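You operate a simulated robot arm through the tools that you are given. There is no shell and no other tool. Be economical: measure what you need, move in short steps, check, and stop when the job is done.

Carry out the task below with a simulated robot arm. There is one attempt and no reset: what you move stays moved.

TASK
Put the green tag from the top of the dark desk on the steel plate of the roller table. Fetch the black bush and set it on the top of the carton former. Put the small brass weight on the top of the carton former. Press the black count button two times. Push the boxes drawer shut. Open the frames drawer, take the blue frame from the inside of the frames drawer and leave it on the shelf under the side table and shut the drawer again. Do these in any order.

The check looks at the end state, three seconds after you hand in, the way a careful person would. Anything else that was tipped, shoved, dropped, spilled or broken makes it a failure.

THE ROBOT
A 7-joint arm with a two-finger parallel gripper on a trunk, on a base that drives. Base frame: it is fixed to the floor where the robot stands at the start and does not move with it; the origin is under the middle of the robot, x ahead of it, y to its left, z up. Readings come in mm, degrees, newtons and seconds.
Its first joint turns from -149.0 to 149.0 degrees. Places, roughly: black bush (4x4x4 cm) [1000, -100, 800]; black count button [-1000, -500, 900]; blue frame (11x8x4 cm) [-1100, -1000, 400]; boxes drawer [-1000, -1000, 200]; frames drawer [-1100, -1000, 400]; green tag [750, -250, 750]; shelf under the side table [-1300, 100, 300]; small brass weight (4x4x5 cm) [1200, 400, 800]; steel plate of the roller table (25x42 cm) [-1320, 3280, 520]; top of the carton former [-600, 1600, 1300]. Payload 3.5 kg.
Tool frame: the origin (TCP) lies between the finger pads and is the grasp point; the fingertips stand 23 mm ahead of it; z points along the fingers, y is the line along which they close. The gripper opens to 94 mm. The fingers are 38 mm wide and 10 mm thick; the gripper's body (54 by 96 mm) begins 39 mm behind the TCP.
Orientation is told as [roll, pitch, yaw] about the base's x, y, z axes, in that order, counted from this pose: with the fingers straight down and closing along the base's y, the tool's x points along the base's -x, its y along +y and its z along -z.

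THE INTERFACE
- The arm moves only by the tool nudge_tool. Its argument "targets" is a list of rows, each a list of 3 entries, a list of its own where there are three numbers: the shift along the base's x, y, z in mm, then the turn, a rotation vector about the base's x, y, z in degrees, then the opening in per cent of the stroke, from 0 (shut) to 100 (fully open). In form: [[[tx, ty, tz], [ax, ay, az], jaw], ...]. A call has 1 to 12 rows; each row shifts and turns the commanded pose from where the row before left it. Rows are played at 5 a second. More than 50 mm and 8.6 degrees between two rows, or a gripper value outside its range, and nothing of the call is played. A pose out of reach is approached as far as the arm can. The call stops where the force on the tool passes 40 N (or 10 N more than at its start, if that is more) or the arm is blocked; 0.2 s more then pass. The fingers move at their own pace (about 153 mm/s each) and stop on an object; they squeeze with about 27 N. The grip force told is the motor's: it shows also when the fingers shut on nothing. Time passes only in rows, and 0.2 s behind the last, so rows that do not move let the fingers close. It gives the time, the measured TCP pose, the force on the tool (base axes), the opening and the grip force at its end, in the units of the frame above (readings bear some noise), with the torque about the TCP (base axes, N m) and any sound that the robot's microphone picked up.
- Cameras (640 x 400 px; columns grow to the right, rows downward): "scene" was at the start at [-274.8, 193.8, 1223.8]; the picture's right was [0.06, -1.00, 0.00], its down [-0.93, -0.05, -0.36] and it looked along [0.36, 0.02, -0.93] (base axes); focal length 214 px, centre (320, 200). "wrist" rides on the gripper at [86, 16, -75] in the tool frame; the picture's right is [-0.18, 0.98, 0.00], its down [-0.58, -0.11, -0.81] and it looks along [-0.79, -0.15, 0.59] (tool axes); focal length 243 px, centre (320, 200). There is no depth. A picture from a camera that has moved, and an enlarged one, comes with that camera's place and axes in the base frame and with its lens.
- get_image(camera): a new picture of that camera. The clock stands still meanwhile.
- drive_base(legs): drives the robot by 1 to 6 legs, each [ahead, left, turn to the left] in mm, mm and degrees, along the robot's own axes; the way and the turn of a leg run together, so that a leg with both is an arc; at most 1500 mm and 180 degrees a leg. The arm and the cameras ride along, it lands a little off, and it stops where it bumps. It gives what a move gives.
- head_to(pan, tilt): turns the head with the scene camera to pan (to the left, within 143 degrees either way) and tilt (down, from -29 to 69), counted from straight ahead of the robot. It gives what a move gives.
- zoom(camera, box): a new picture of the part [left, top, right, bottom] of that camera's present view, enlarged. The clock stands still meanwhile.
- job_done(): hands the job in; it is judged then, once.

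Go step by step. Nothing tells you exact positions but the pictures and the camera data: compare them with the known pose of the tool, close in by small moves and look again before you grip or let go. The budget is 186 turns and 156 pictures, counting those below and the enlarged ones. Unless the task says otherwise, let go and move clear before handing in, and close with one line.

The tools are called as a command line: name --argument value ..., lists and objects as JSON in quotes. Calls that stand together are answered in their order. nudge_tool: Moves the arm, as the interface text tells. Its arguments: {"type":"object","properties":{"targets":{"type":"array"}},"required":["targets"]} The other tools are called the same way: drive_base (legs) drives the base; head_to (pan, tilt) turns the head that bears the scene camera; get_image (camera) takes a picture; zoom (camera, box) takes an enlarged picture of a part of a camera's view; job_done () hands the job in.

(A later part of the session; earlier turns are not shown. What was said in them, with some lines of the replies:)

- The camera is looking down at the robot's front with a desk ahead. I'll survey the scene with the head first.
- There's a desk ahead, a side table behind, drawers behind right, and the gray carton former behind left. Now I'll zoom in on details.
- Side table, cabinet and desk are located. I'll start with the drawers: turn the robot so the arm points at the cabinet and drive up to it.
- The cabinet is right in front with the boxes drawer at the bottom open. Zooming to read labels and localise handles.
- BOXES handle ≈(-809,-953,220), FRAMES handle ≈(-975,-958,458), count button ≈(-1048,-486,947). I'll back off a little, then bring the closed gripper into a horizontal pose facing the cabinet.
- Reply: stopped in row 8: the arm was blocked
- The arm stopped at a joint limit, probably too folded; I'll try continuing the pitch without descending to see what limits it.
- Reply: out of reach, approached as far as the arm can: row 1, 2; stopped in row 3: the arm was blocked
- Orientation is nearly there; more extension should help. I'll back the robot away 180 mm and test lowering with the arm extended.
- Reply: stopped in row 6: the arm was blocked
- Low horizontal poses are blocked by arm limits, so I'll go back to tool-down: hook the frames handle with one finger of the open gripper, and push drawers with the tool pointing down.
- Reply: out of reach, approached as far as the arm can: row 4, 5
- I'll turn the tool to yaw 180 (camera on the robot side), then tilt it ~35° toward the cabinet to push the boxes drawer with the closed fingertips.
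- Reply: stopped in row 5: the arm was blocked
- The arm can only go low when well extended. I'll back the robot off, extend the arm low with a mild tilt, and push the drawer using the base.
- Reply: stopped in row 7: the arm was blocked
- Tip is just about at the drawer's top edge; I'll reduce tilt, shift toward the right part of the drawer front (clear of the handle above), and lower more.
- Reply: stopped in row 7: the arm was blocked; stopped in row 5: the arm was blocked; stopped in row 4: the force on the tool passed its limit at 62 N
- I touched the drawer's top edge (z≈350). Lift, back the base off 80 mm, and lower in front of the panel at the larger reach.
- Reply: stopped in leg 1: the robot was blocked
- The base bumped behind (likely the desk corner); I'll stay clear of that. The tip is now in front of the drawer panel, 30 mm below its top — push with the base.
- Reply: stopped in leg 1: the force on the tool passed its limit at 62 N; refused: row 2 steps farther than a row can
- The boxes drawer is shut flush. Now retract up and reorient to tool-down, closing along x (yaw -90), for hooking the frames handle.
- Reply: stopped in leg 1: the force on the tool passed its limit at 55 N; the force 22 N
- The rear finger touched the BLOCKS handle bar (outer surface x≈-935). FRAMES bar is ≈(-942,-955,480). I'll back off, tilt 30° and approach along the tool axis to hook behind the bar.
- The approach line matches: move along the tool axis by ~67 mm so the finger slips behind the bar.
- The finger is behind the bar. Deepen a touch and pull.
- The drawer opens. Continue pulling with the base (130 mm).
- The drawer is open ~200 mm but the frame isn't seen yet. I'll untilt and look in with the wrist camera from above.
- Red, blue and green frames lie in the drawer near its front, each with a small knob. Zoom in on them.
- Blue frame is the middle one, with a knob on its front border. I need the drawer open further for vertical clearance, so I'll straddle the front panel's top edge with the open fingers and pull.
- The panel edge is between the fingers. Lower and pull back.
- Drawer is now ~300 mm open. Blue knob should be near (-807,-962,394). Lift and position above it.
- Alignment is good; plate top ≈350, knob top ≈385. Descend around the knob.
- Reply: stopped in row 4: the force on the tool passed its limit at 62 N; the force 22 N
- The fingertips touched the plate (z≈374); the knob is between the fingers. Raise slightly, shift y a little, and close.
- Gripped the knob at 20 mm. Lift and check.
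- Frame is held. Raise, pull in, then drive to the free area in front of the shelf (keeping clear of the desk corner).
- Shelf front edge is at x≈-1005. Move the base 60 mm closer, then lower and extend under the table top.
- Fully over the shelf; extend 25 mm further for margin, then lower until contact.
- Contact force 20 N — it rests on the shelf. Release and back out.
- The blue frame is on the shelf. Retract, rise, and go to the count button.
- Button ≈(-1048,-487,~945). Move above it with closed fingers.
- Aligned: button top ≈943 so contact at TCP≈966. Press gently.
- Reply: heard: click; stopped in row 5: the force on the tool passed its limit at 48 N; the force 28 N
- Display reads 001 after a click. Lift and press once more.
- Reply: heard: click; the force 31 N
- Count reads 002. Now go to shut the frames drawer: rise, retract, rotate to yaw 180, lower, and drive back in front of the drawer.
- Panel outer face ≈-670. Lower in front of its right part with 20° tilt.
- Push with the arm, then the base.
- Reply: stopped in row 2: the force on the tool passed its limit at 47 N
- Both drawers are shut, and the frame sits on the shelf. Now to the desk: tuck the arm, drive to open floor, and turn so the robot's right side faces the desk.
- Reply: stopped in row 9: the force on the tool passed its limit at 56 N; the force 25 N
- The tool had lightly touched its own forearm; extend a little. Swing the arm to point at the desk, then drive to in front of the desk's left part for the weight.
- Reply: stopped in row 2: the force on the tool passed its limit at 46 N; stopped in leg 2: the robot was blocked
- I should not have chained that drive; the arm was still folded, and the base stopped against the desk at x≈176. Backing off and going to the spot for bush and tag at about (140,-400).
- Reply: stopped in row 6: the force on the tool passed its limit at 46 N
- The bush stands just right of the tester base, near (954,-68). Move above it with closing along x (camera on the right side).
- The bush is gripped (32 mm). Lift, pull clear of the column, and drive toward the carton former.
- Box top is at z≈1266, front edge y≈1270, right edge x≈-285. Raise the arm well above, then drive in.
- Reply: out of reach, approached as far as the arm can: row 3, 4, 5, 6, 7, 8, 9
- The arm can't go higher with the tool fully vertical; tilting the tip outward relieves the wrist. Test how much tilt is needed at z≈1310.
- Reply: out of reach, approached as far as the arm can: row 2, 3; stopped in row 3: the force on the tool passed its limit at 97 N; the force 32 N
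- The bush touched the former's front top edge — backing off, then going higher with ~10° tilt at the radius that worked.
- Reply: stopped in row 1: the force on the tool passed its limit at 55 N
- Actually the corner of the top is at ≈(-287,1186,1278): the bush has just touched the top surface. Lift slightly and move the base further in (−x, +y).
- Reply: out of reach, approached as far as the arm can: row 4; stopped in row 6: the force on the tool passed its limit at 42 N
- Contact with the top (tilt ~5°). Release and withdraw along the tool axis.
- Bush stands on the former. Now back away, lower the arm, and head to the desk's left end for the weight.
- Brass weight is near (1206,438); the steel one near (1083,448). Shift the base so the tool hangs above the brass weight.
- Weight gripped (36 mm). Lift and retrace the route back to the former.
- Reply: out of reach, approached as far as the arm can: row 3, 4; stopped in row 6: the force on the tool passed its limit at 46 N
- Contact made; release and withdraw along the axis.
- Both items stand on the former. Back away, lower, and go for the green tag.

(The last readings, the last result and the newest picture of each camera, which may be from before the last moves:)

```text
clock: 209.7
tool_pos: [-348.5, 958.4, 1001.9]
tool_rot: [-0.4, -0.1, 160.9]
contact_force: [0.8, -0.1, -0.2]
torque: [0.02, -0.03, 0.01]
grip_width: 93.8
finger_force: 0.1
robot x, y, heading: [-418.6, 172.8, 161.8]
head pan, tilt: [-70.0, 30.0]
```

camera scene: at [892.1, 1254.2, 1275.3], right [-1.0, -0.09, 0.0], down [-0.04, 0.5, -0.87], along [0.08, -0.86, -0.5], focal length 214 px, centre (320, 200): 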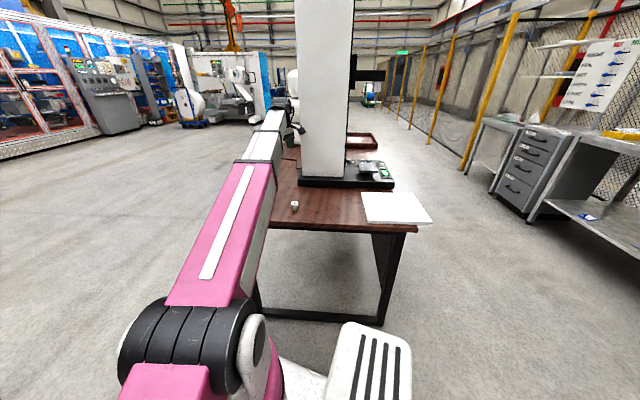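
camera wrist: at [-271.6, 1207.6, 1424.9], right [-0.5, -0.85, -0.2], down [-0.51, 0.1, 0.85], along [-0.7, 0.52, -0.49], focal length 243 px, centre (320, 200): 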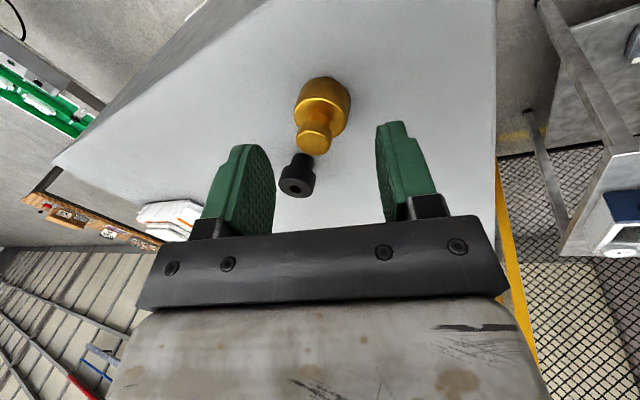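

drive_base --legs '[[0, 0, -81], [-386, -515, 0]]'

get_image --camera "wrist"

get_image --camera "scene"

```text
clock: 216.8
tool_pos: [822.7, -220.3, 1002.9]
tool_rot: [-0.5, -0.1, 80.5]
contact_force: [0.2, 0.3, -0.1]
torque: [-0.01, 0.03, -0.03]
grip_width: 93.8
finger_force: 0.0
robot x, y, heading: [32.1, -285.1, 81.5]
head pan, tilt: [-70.0, 30.0]
```

```text
55 pictures are left
camera wrist: at [791.0, -303.8, 1076.2], right [-0.94, 0.34, -0.01], down [0.2, 0.55, 0.81], along [0.28, 0.76, -0.59], focal length 243 px, centre (320, 200)
```

wrist: 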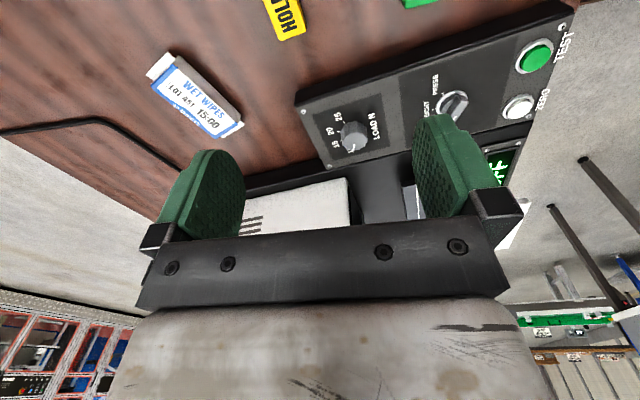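

```text
54 pictures are left
camera scene: at [-112.9, -562.1, 1275.2], right [0.2, -0.98, 0.0], down [-0.49, -0.1, -0.87], along [0.85, 0.17, -0.5], focal length 214 px, centre (320, 200)
```

scene: 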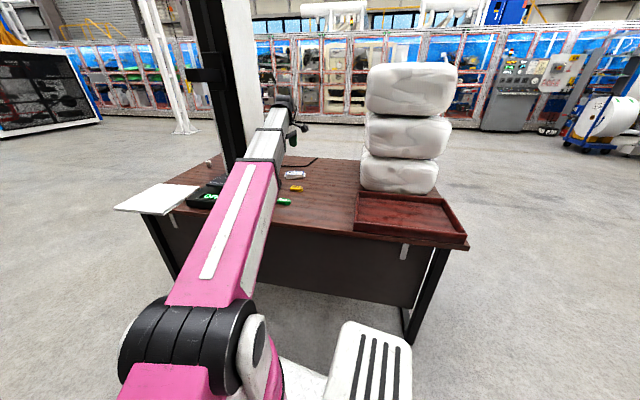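

drive_base --legs '[[-13, 89, 0]]'

get_image --camera "wrist"

zoom --camera "scene" --box '[250, 150, 350, 230]'

```text
clock: 217.9
tool_pos: [731.7, -219.5, 1001.9]
tool_rot: [-0.6, -0.1, 80.4]
contact_force: [0.2, -0.1, -0.3]
torque: [0.02, -0.01, 0.0]
grip_width: 93.7
finger_force: 0.1
robot x, y, heading: [-56.3, -284.6, 81.6]
head pan, tilt: [-70.0, 30.0]
```

```text
53 pictures are left
camera wrist: at [700.5, -304.1, 1076.2], right [-0.94, 0.34, -0.01], down [0.2, 0.55, 0.81], along [0.28, 0.76, -0.59], focal length 243 px, centre (320, 200)
```

wrist: 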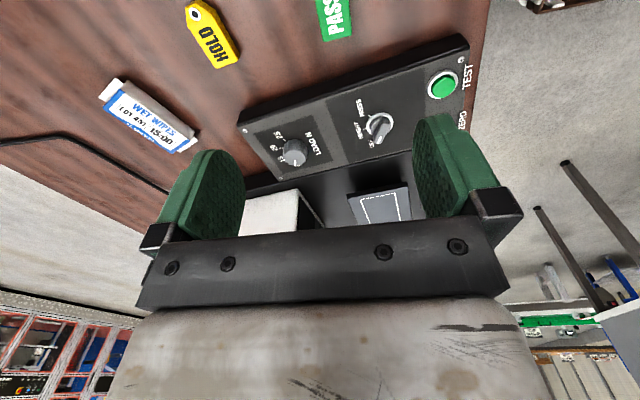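

```text
5.00 times, centred on (300, 190) of scene
camera zoom: at [-203.6, -561.6, 1275.2], right [0.2, -0.98, 0.0], down [-0.49, -0.1, -0.87], along [0.85, 0.17, -0.5], focal length 1072 px, centre (420, 250)
```

zoom: 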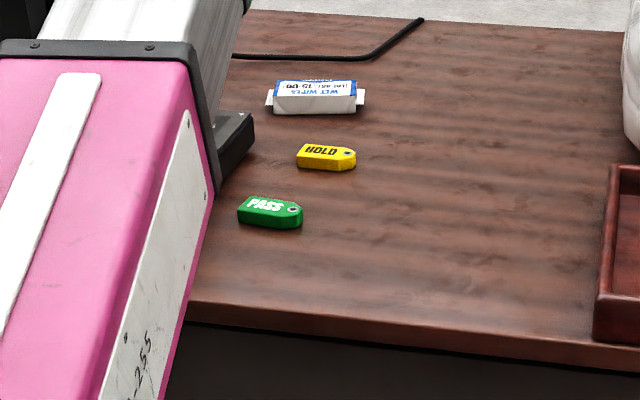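

The tag is a small block ≈(710,-227), long side along y. Lower above it.

nudge_tool --targets '[[[-8, 0, -40], [0, 0, 0], 60], [[-8, 0, -40], [0, 0, 0], 60], [[-3, 0, -40], [0, 0, 0], 60]]'

get_image --camera "wrist"

```text
clock: 218.7
tool_pos: [711.6, -219.7, 881.0]
tool_rot: [-0.5, -0.1, 80.3]
contact_force: [0.6, 0.1, 0.2]
torque: [-0.03, 0.01, -0.02]
grip_width: 56.7
finger_force: 0.0
robot x, y, heading: [-51.4, -284.3, 81.4]
head pan, tilt: [-70.0, 30.0]
```

```text
51 pictures are left
camera wrist: at [681.0, -303.6, 956.0], right [-0.94, 0.34, -0.01], down [0.2, 0.55, 0.81], along [0.28, 0.76, -0.59], focal length 243 px, centre (320, 200)
```

wrist: 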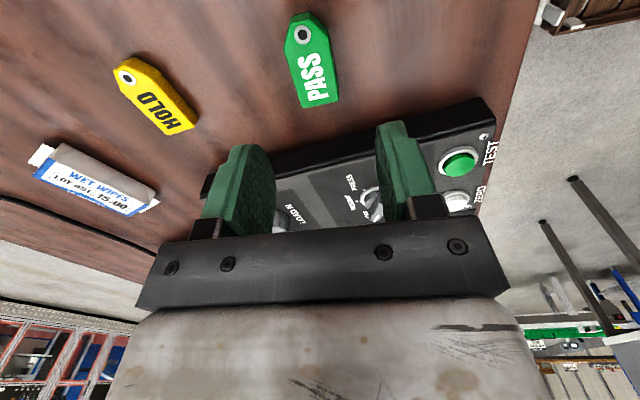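

Orientation matches. Center at ≈(717,-223). Descend.

nudge_tool --targets '[[[3, -2, -40], [0, 0, 0], 60], [[3, -1, -40], [0, 0, 0], 60]]'

get_image --camera "wrist"

```text
clock: 219.3
tool_pos: [719.6, -221.7, 802.3]
tool_rot: [-0.5, -0.1, 80.5]
contact_force: [0.2, -0.8, 0.0]
torque: [-0.03, 0.0, -0.01]
grip_width: 56.3
finger_force: 0.0
robot x, y, heading: [-52.9, -277.7, 81.6]
head pan, tilt: [-70.0, 30.0]
```

```text
50 pictures are left
camera wrist: at [687.5, -306.4, 876.9], right [-0.94, 0.34, -0.01], down [0.2, 0.55, 0.81], along [0.28, 0.76, -0.59], focal length 243 px, centre (320, 200)
```

wrist: 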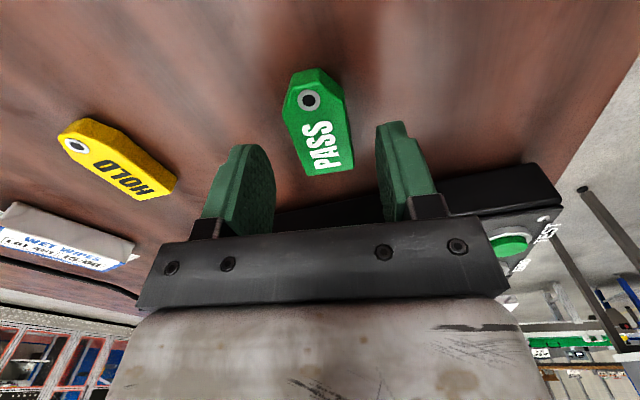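

nudge_tool --targets '[[[-2, -4, -10], [0, 0, 0], 60], [[0, 0, -6], [0, 0, 0], 60], [[0, 0, -3], [0, 0, 0], 60], [[0, 0, -2], [0, 0, 0], 60]]'

get_image --camera "wrist"

```text
clock: 220.3
tool_pos: [715.4, -227.1, 782.0]
tool_rot: [-0.5, -0.1, 80.4]
contact_force: [-0.7, 0.6, -0.4]
torque: [0.01, 0.01, -0.01]
grip_width: 56.4
finger_force: 0.0
robot x, y, heading: [-53.7, -284.2, 81.4]
head pan, tilt: [-70.0, 30.0]
```

```text
49 pictures are left
camera wrist: at [685.5, -311.2, 855.6], right [-0.94, 0.34, -0.01], down [0.2, 0.55, 0.81], along [0.28, 0.76, -0.59], focal length 243 px, centre (320, 200)
```

wrist: 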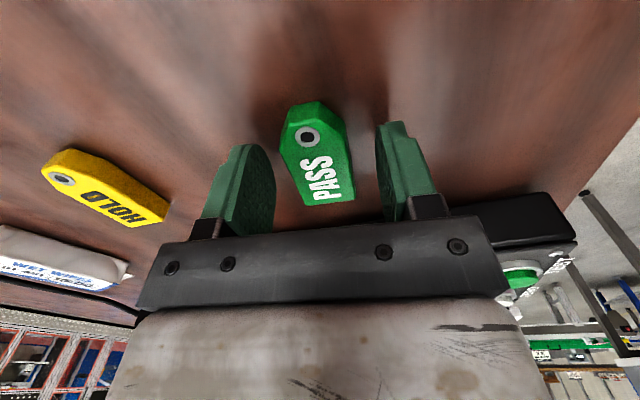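

nudge_tool --targets '[[[0, 0, -3], [0, 0, 0], 60], [[0, 0, -3], [0, 0, 0], 60], [[0, 0, -3], [0, 0, 0], 60], [[0, 0, -3], [0, 0, 0], 60]]'

```text
clock: 221.2
tool_pos: [716.8, -226.7, 773.2]
tool_rot: [-0.5, -0.1, 80.4]
contact_force: [-1.4, -1.3, 11.5]
torque: [-0.14, 0.45, 0.05]
grip_width: 56.6
finger_force: 0.0
robot x, y, heading: [-54.6, -282.2, 81.2]
head pan, tilt: [-70.0, 30.0]
stopped in row 4: the force on the tool passed its limit at 50 N (the readings are from after the stop); the commanded pose is now the measured one
```

Table contact at TCP≈772. Raise 4 mm and close on the tag.

nudge_tool --targets '[[[0, 0, 4], [0, 0, 0], 60], [[0, 0, 0], [0, 0, 0], 0], [[0, 0, 0], [0, 0, 0], 0], [[0, 0, 0], [0, 0, 0], 0], [[0, 0, 25], [0, 0, 0], 0]]'

get_image --camera "wrist"

```text
clock: 222.4
tool_pos: [718.3, -226.5, 802.0]
tool_rot: [-0.5, -0.1, 80.3]
contact_force: [-0.7, -0.2, -0.3]
torque: [-0.03, 0.01, 0.02]
grip_width: 32.9
finger_force: 27.1
robot x, y, heading: [-49.5, -282.9, 81.6]
head pan, tilt: [-70.0, 30.0]
```

```text
48 pictures are left
camera wrist: at [685.8, -310.8, 875.7], right [-0.94, 0.34, -0.01], down [0.2, 0.55, 0.81], along [0.28, 0.76, -0.59], focal length 243 px, centre (320, 200)
```

wrist: 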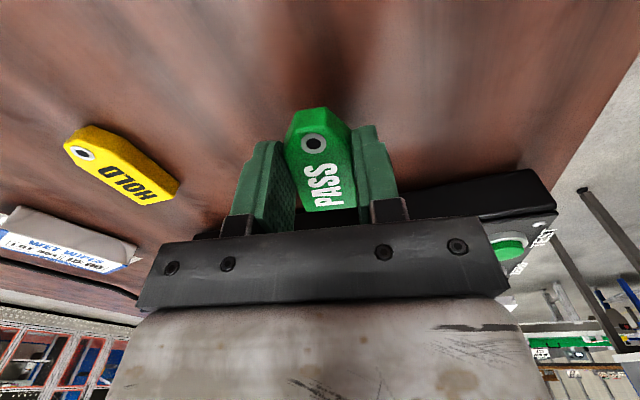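

Tag is gripped. Lift and drive to open floor on the right of the former, then look toward the roller table.

nudge_tool --targets '[[[0, 0, 45], [0, 0, 0], 0], [[0, 0, 45], [0, 0, 0], 0], [[0, 0, 45], [0, 0, 0], 0], [[0, 0, 45], [0, 0, 0], 0], [[10, 0, 20], [0, 0, 0], 0]]'

drive_base --legs '[[773, 126, 0], [0, 0, 85], [-694, -578, 0]]'

head_to --pan -50 --tilt 15

get_image --camera "scene"

```text
clock: 223.7
tool_pos: [727.4, -228.0, 1001.9]
tool_rot: [-0.5, -0.1, 80.5]
contact_force: [-0.5, -0.1, -0.4]
torque: [0.01, -0.01, -0.01]
grip_width: 33.0
finger_force: 27.3
robot x, y, heading: [-51.1, -283.6, 81.3]
head pan, tilt: [-70.0, 30.0]
```

```text
clock: 225.8
tool_pos: [724.3, 16.3, 1002.5]
tool_rot: [-0.5, 0.0, 79.0]
contact_force: [-0.2, -0.3, -0.4]
torque: [0.0, -0.03, -0.04]
grip_width: 32.8
finger_force: 27.3
robot x, y, heading: [-56.6, -16.2, 81.4]
head pan, tilt: [-70.0, 30.0]
stopped in leg 1: the robot was blocked; the commanded pose is now the measured one
```

```text
clock: 226.6
tool_pos: [723.0, 17.2, 1001.6]
tool_rot: [-0.6, 0.0, 78.9]
contact_force: [0.3, 0.0, 0.0]
torque: [0.01, -0.01, 0.0]
grip_width: 32.6
finger_force: 26.8
robot x, y, heading: [-62.0, -15.4, 81.4]
head pan, tilt: [-50.0, 15.0]
```

```text
47 pictures are left
camera scene: at [-217.6, -266.8, 1299.2], right [0.52, -0.86, 0.0], down [-0.22, -0.13, -0.97], along [0.83, 0.5, -0.26], focal length 214 px, centre (320, 200)
```

scene: 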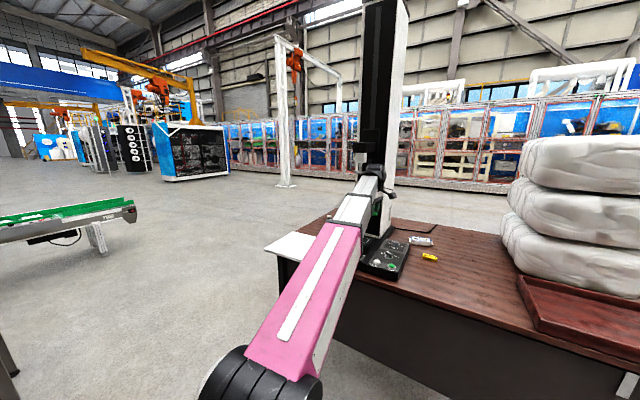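

The hand brushed the tester's crosshead; back off the same way, then clear to the left before going on. Check the tester.

drive_base --legs '[[-60, 0, 0], [0, 220, 0]]'

head_to --pan -80 --tilt 15

get_image --camera "scene"

```text
clock: 228.8
tool_pos: [497.4, -6.8, 1001.3]
tool_rot: [-0.6, 0.0, 79.1]
contact_force: [0.8, 0.1, -1.6]
torque: [0.01, -0.01, -0.01]
grip_width: 32.8
finger_force: 27.2
robot x, y, heading: [-289.1, -44.9, 81.1]
head pan, tilt: [-50.0, 15.0]
```

```text
clock: 229.8
tool_pos: [496.5, -8.9, 1002.1]
tool_rot: [-0.7, -0.1, 79.1]
contact_force: [-0.2, 0.4, -0.6]
torque: [-0.02, 0.01, -0.02]
grip_width: 32.7
finger_force: 27.3
robot x, y, heading: [-286.2, -42.6, 81.4]
head pan, tilt: [-80.0, 15.0]
```

```text
46 pictures are left
camera scene: at [-429.5, -337.8, 1299.4], right [0.02, -1.0, 0.0], down [-0.26, -0.01, -0.97], along [0.97, 0.02, -0.26], focal length 214 px, centre (320, 200)
```

scene: 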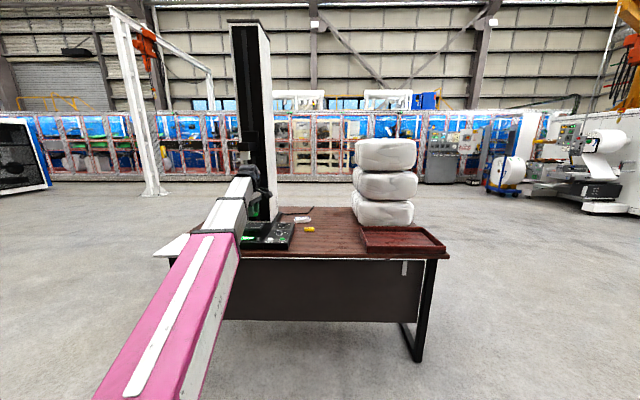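

Tester looks upright and in place. Continue.

drive_base --legs '[[554, -17, 0], [0, 0, 85], [-821, -608, 0]]'

head_to --pan -40 --tilt 12

get_image --camera "scene"

```text
clock: 239.2
tool_pos: [291.5, 1467.1, 1002.1]
tool_rot: [-0.7, 0.0, 159.4]
contact_force: [0.1, 0.0, 0.2]
torque: [0.01, -0.04, -0.02]
grip_width: 32.8
finger_force: 27.2
robot x, y, heading: [195.7, 688.9, 161.9]
head pan, tilt: [-80.0, 15.0]
stopped in leg 3: the robot was blocked; the commanded pose is now the measured one
```

```text
clock: 240.3
tool_pos: [292.6, 1467.5, 1002.8]
tool_rot: [-0.5, 0.0, 159.4]
contact_force: [-0.2, 0.2, -0.4]
torque: [-0.02, 0.01, 0.0]
grip_width: 32.8
finger_force: 27.2
robot x, y, heading: [193.5, 688.6, 161.5]
head pan, tilt: [-40.0, 12.0]
```

```text
45 pictures are left
camera scene: at [400.3, 486.6, 1304.3], right [0.85, 0.52, 0.0], down [0.11, -0.18, -0.98], along [-0.51, 0.83, -0.21], focal length 214 px, centre (320, 200)
```

scene: 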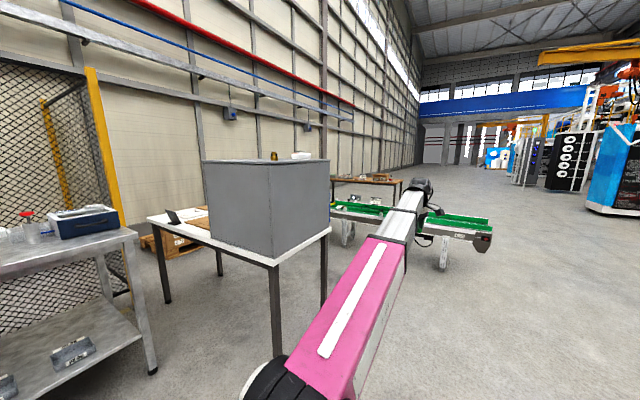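

The base's rear touched the desk corner board. Move away (+y) first, raise the tool a bit, then pass to the right around the conveyor.

nudge_tool --targets '[[[0, 5, 40], [0, 0, 0], 0], [[0, 5, 40], [0, 0, 0], 0]]'

drive_base --legs '[[148, -330, 0], [-996, -330, 0]]'

head_to --pan -60 --tilt 12

get_image --camera "scene"

head_to --pan 130 --tilt 30

get_image --camera "scene"

```text
clock: 240.9
tool_pos: [292.9, 1478.2, 1081.9]
tool_rot: [-0.7, 0.1, 159.3]
contact_force: [-0.2, -0.6, -0.7]
torque: [-0.01, 0.0, 0.01]
grip_width: 32.8
finger_force: 26.9
robot x, y, heading: [195.2, 690.5, 161.4]
head pan, tilt: [-40.0, 12.0]
```

```text
clock: 248.2
tool_pos: [1296.3, 1835.6, 1081.8]
tool_rot: [-0.6, 0.1, 159.6]
contact_force: [-0.1, -0.3, -0.3]
torque: [0.03, 0.0, 0.01]
grip_width: 32.8
finger_force: 27.2
robot x, y, heading: [1200.4, 1048.7, 161.8]
head pan, tilt: [-40.0, 12.0]
```

```text
clock: 249.0
tool_pos: [1294.4, 1836.7, 1081.4]
tool_rot: [-0.5, 0.1, 159.6]
contact_force: [0.7, 0.3, -0.1]
torque: [-0.02, -0.01, 0.01]
grip_width: 33.0
finger_force: 27.2
robot x, y, heading: [1201.3, 1052.3, 161.8]
head pan, tilt: [-60.0, 12.0]
```

```text
44 pictures are left
camera scene: at [1435.1, 857.0, 1304.3], right [0.98, 0.2, 0.0], down [0.04, -0.2, -0.98], along [-0.2, 0.96, -0.21], focal length 214 px, centre (320, 200)
```

scene: 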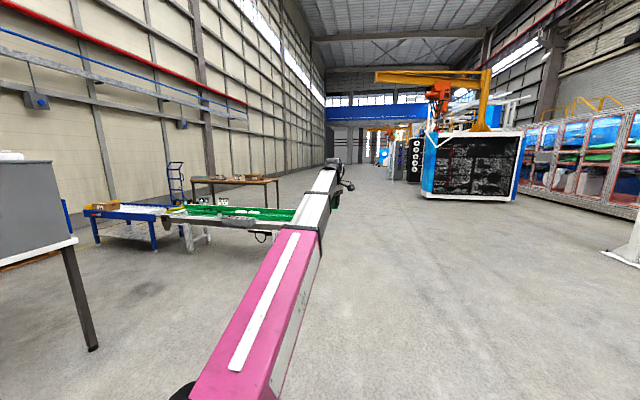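

```text
clock: 251.8
tool_pos: [1295.8, 1836.3, 1081.2]
tool_rot: [-0.6, 0.1, 159.5]
contact_force: [0.2, -0.1, -0.7]
torque: [-0.01, -0.04, 0.01]
grip_width: 33.0
finger_force: 26.8
robot x, y, heading: [1195.5, 1045.0, 161.7]
head pan, tilt: [130.0, 30.0]
```

```text
43 pictures are left
camera scene: at [1487.5, 681.7, 1275.3], right [-0.93, -0.37, 0.0], down [-0.18, 0.46, -0.87], along [0.32, -0.8, -0.5], focal length 214 px, centre (320, 200)
```

scene: 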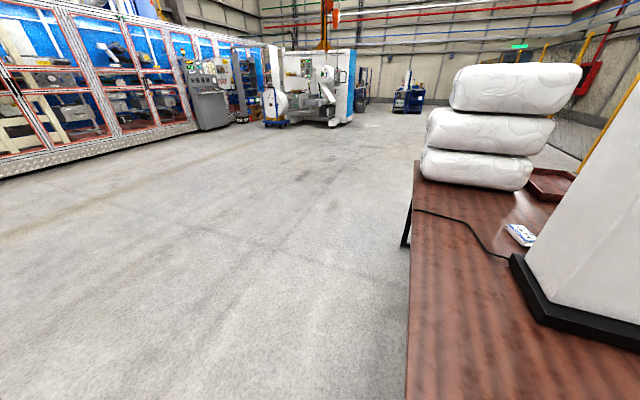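

North view: the blue roller table and green conveyor lie along y≈3000–3300. I'll drive north, then west along the conveyor's near side.

drive_base --legs '[[914, -1172, 0], [860, -285, 0]]'

head_to --pan -50 --tilt 20

get_image --camera "scene"

```text
clock: 262.8
tool_pos: [186.1, 3680.0, 1080.2]
tool_rot: [-0.6, 0.1, 157.4]
contact_force: [0.3, -0.6, 0.0]
torque: [-0.01, 0.01, 0.0]
grip_width: 33.0
finger_force: 26.4
robot x, y, heading: [60.2, 2897.4, 159.9]
head pan, tilt: [130.0, 30.0]
stopped in leg 2: the robot was blocked; the commanded pose is now the measured one
```

```text
clock: 265.5
tool_pos: [186.5, 3680.5, 1082.1]
tool_rot: [-0.5, 0.0, 157.6]
contact_force: [0.1, -0.3, 0.1]
torque: [-0.02, 0.01, 0.02]
grip_width: 32.9
finger_force: 26.6
robot x, y, heading: [66.2, 2898.9, 159.7]
head pan, tilt: [-50.0, 20.0]
```

```text
42 pictures are left
camera scene: at [276.1, 2692.8, 1291.3], right [0.94, 0.34, 0.0], down [0.12, -0.32, -0.94], along [-0.32, 0.88, -0.34], focal length 214 px, centre (320, 200)
```

scene: 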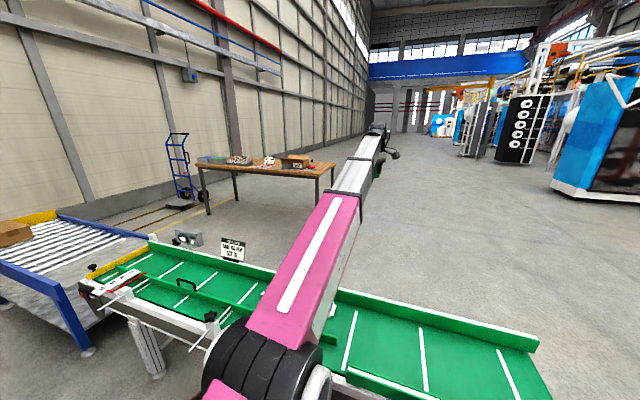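

I overshot north with a sign slip and bumped the conveyor side; back off south first, then go west.

drive_base --legs '[[-148, 403, 0], [610, 225, 0]]'

head_to --pan -30 --tilt 22

get_image --camera "scene"

```text
clock: 271.3
tool_pos: [-463.3, 3251.6, 1081.7]
tool_rot: [-0.5, 0.0, 157.4]
contact_force: [0.0, -0.5, 0.0]
torque: [0.04, -0.03, 0.02]
grip_width: 32.7
finger_force: 26.6
robot x, y, heading: [-583.2, 2470.4, 159.5]
head pan, tilt: [-50.0, 20.0]
```

```text
clock: 272.1
tool_pos: [-461.8, 3250.8, 1080.6]
tool_rot: [-0.6, 0.2, 157.4]
contact_force: [-1.2, 0.2, -0.2]
torque: [0.02, 0.02, -0.01]
grip_width: 33.0
finger_force: 27.0
robot x, y, heading: [-588.0, 2467.7, 159.8]
head pan, tilt: [-30.0, 22.0]
```

```text
41 pictures are left
camera scene: at [-402.2, 2247.3, 1288.1], right [0.77, 0.64, 0.0], down [0.24, -0.29, -0.93], along [-0.59, 0.71, -0.37], focal length 214 px, centre (320, 200)
```

scene: 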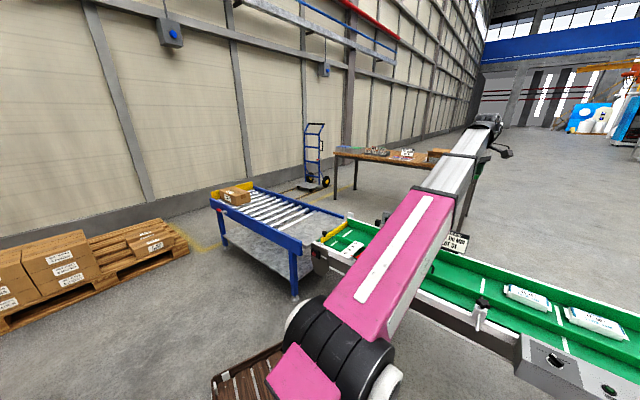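

Roller table top spans x≈-2480…-1260, y≈3064…3600; the steel plate is at its right end. Drive west so the tool comes above the plate.

drive_base --legs '[[802, 295, 0]]'

head_to --pan -60 --tilt 35

get_image --camera "scene"

get_image --camera "wrist"

```text
clock: 276.7
tool_pos: [-1312.7, 3258.9, 1081.0]
tool_rot: [-0.6, 0.1, 156.7]
contact_force: [-0.1, 0.0, -0.3]
torque: [0.01, -0.02, 0.04]
grip_width: 32.8
finger_force: 27.2
robot x, y, heading: [-1445.6, 2480.2, 158.9]
head pan, tilt: [-30.0, 22.0]
```

```text
clock: 277.6
tool_pos: [-1311.9, 3260.2, 1080.5]
tool_rot: [-0.6, 0.1, 156.8]
contact_force: [-0.1, 0.1, -0.7]
torque: [0.01, -0.01, 0.04]
grip_width: 32.6
finger_force: 27.3
robot x, y, heading: [-1441.5, 2479.5, 158.9]
head pan, tilt: [-60.0, 35.0]
```

```text
40 pictures are left
camera scene: at [-1218.4, 2270.3, 1267.5], right [0.99, 0.16, 0.0], down [0.09, -0.57, -0.82], along [-0.13, 0.81, -0.57], focal length 214 px, centre (320, 200)
```

scene: 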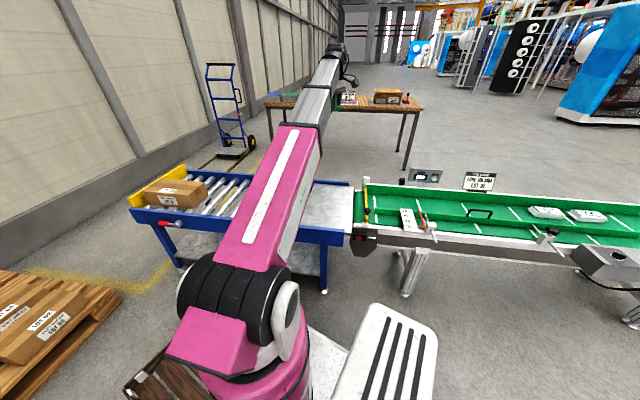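

```text
39 pictures are left
camera wrist: at [-1240.0, 3208.9, 1155.2], right [-0.56, -0.83, -0.01], down [-0.5, 0.32, 0.81], along [-0.67, 0.45, -0.59], focal length 243 px, centre (320, 200)
```

wrist: 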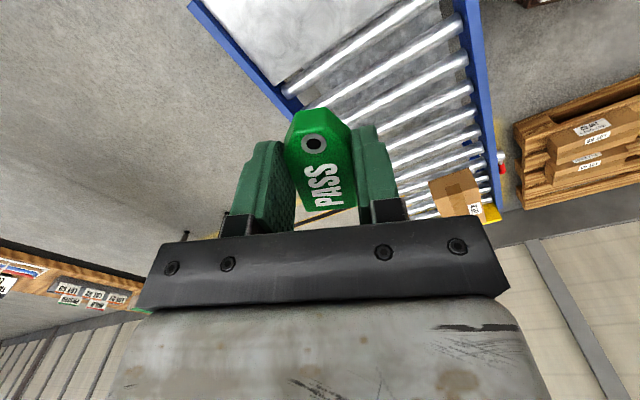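

The steel plate spans x≈-1450…-1200, y≈3090…3510 and the tool is right above it. Descend.

nudge_tool --targets '[[[-1, 1, -45], [0, 0, 0], 0], [[-1, 1, -45], [0, 0, 0], 0], [[-1, 1, -45], [0, 0, 0], 0], [[-1, 1, -45], [0, 0, 0], 0], [[-1, 1, -45], [0, 0, 0], 0], [[-1, 1, -45], [0, 0, 0], 0], [[-1, 1, -45], [0, 0, 0], 0], [[-1, 1, -45], [0, 0, 0], 0], [[-1, 1, -45], [0, 0, 0], 0], [[-1, 1, -40], [0, 0, 0], 0]]'

get_image --camera "wrist"

get_image --camera "scene"

```text
clock: 279.8
tool_pos: [-1322.6, 3270.2, 635.3]
tool_rot: [-0.5, 0.0, 156.8]
contact_force: [0.0, -0.4, 0.4]
torque: [0.01, -0.02, 0.0]
grip_width: 32.6
finger_force: 27.6
robot x, y, heading: [-1444.6, 2475.1, 159.1]
head pan, tilt: [-60.0, 35.0]
```

```text
38 pictures are left
camera wrist: at [-1250.7, 3219.6, 709.7], right [-0.56, -0.83, -0.01], down [-0.5, 0.32, 0.81], along [-0.67, 0.45, -0.59], focal length 243 px, centre (320, 200)
```

wrist: 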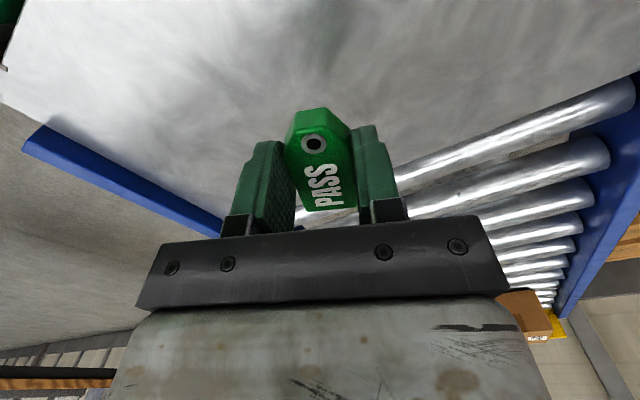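

```text
37 pictures are left
camera scene: at [-1218.3, 2270.3, 1267.5], right [0.99, 0.16, 0.0], down [0.09, -0.57, -0.82], along [-0.13, 0.81, -0.57], focal length 214 px, centre (320, 200)
```

scene: 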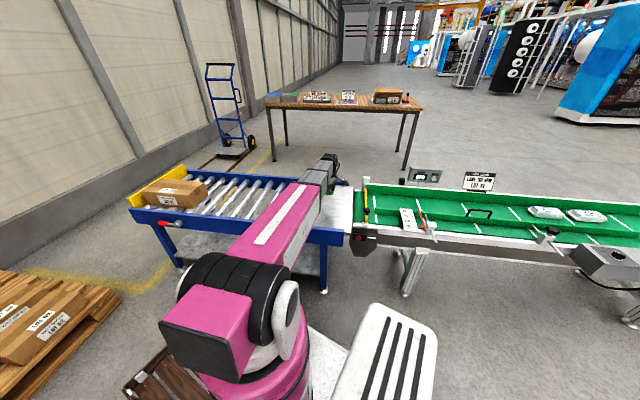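

nudge_tool --targets '[[[0, 0, -35], [0, 0, 0], 0], [[0, 0, -30], [0, 0, 0], 0], [[0, 0, -10], [0, 0, 0], 0], [[0, 0, -5], [0, 0, 0], 0], [[0, 0, -4], [0, 0, 0], 0], [[0, 0, -4], [0, 0, 0], 0], [[0, 0, -4], [0, 0, 0], 0], [[0, 0, -4], [0, 0, 0], 0]]'

get_image --camera "wrist"

```text
clock: 281.5
tool_pos: [-1321.9, 3270.9, 547.5]
tool_rot: [-0.7, 0.1, 156.8]
contact_force: [-0.3, -1.0, 14.7]
torque: [-0.23, -0.03, 0.02]
grip_width: 32.7
finger_force: 27.1
robot x, y, heading: [-1441.6, 2479.0, 158.8]
head pan, tilt: [-60.0, 35.0]
stopped in row 8: the force on the tool passed its limit at 50 N (the readings are from after the stop); the commanded pose is now the measured one
```

```text
36 pictures are left
camera wrist: at [-1250.4, 3218.6, 621.4], right [-0.56, -0.83, -0.01], down [-0.5, 0.32, 0.81], along [-0.67, 0.46, -0.59], focal length 243 px, centre (320, 200)
```

wrist: 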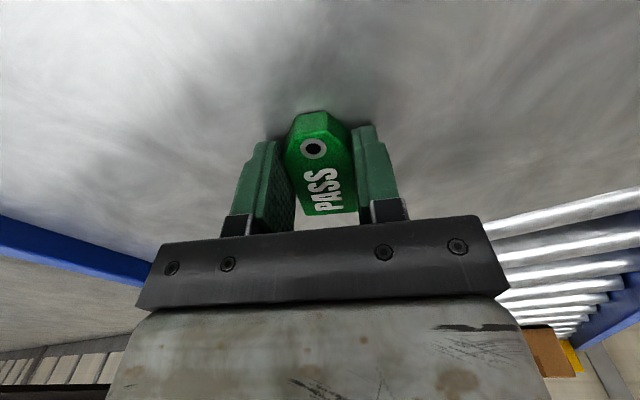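

The tag rests on the plate. Release and lift clear.

nudge_tool --targets '[[[0, 0, 1], [0, 0, 0], 60], [[0, 0, 0], [0, 0, 0], 60], [[0, 0, 0], [0, 0, 0], 60], [[0, 0, 30], [0, 0, 0], 60], [[0, 0, 45], [0, 0, 0], 60], [[0, 0, 45], [0, 0, 0], 60]]'

get_image --camera "wrist"

```text
clock: 282.9
tool_pos: [-1323.0, 3270.6, 668.0]
tool_rot: [-0.7, 0.0, 156.8]
contact_force: [0.4, -0.3, -0.7]
torque: [0.0, 0.03, 0.0]
grip_width: 56.2
finger_force: 0.1
robot x, y, heading: [-1442.8, 2479.2, 159.2]
head pan, tilt: [-60.0, 35.0]
```

```text
35 pictures are left
camera wrist: at [-1251.0, 3219.1, 741.0], right [-0.56, -0.83, -0.01], down [-0.5, 0.32, 0.81], along [-0.67, 0.46, -0.59], focal length 243 px, centre (320, 200)
```

wrist: 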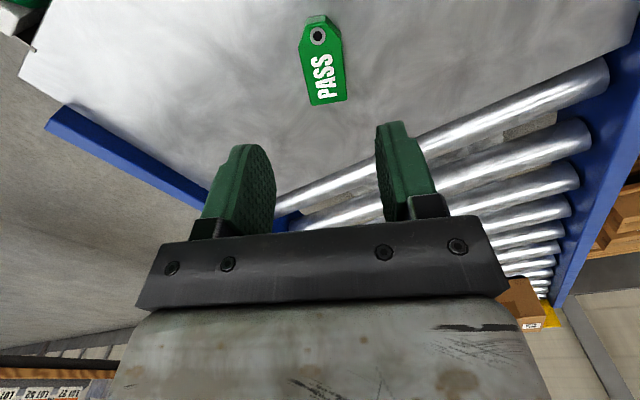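

The tag lies on the steel plate. Raise the arm clear and hand in.

nudge_tool --targets '[[[0, 0, 45], [0, 0, 0], 60], [[0, 0, 45], [0, 0, 0], 60], [[0, 0, 45], [0, 0, 0], 60]]'

job_done

```text
clock: 283.7
tool_pos: [-1322.7, 3270.4, 802.9]
tool_rot: [-0.7, 0.0, 156.8]
contact_force: [0.3, -0.5, -0.1]
torque: [0.02, -0.03, 0.0]
grip_width: 56.4
finger_force: 0.1
robot x, y, heading: [-1447.0, 2477.7, 158.9]
head pan, tilt: [-60.0, 35.0]
```

```text
The job is handed in.
```

All six tasks are done and handed in, but on the way the robot bumped the desk (three times, I think), brushed the tester on it and bumped the conveyor; nothing looked moved or tipped in the pictures I took, though I did not re-measure them.
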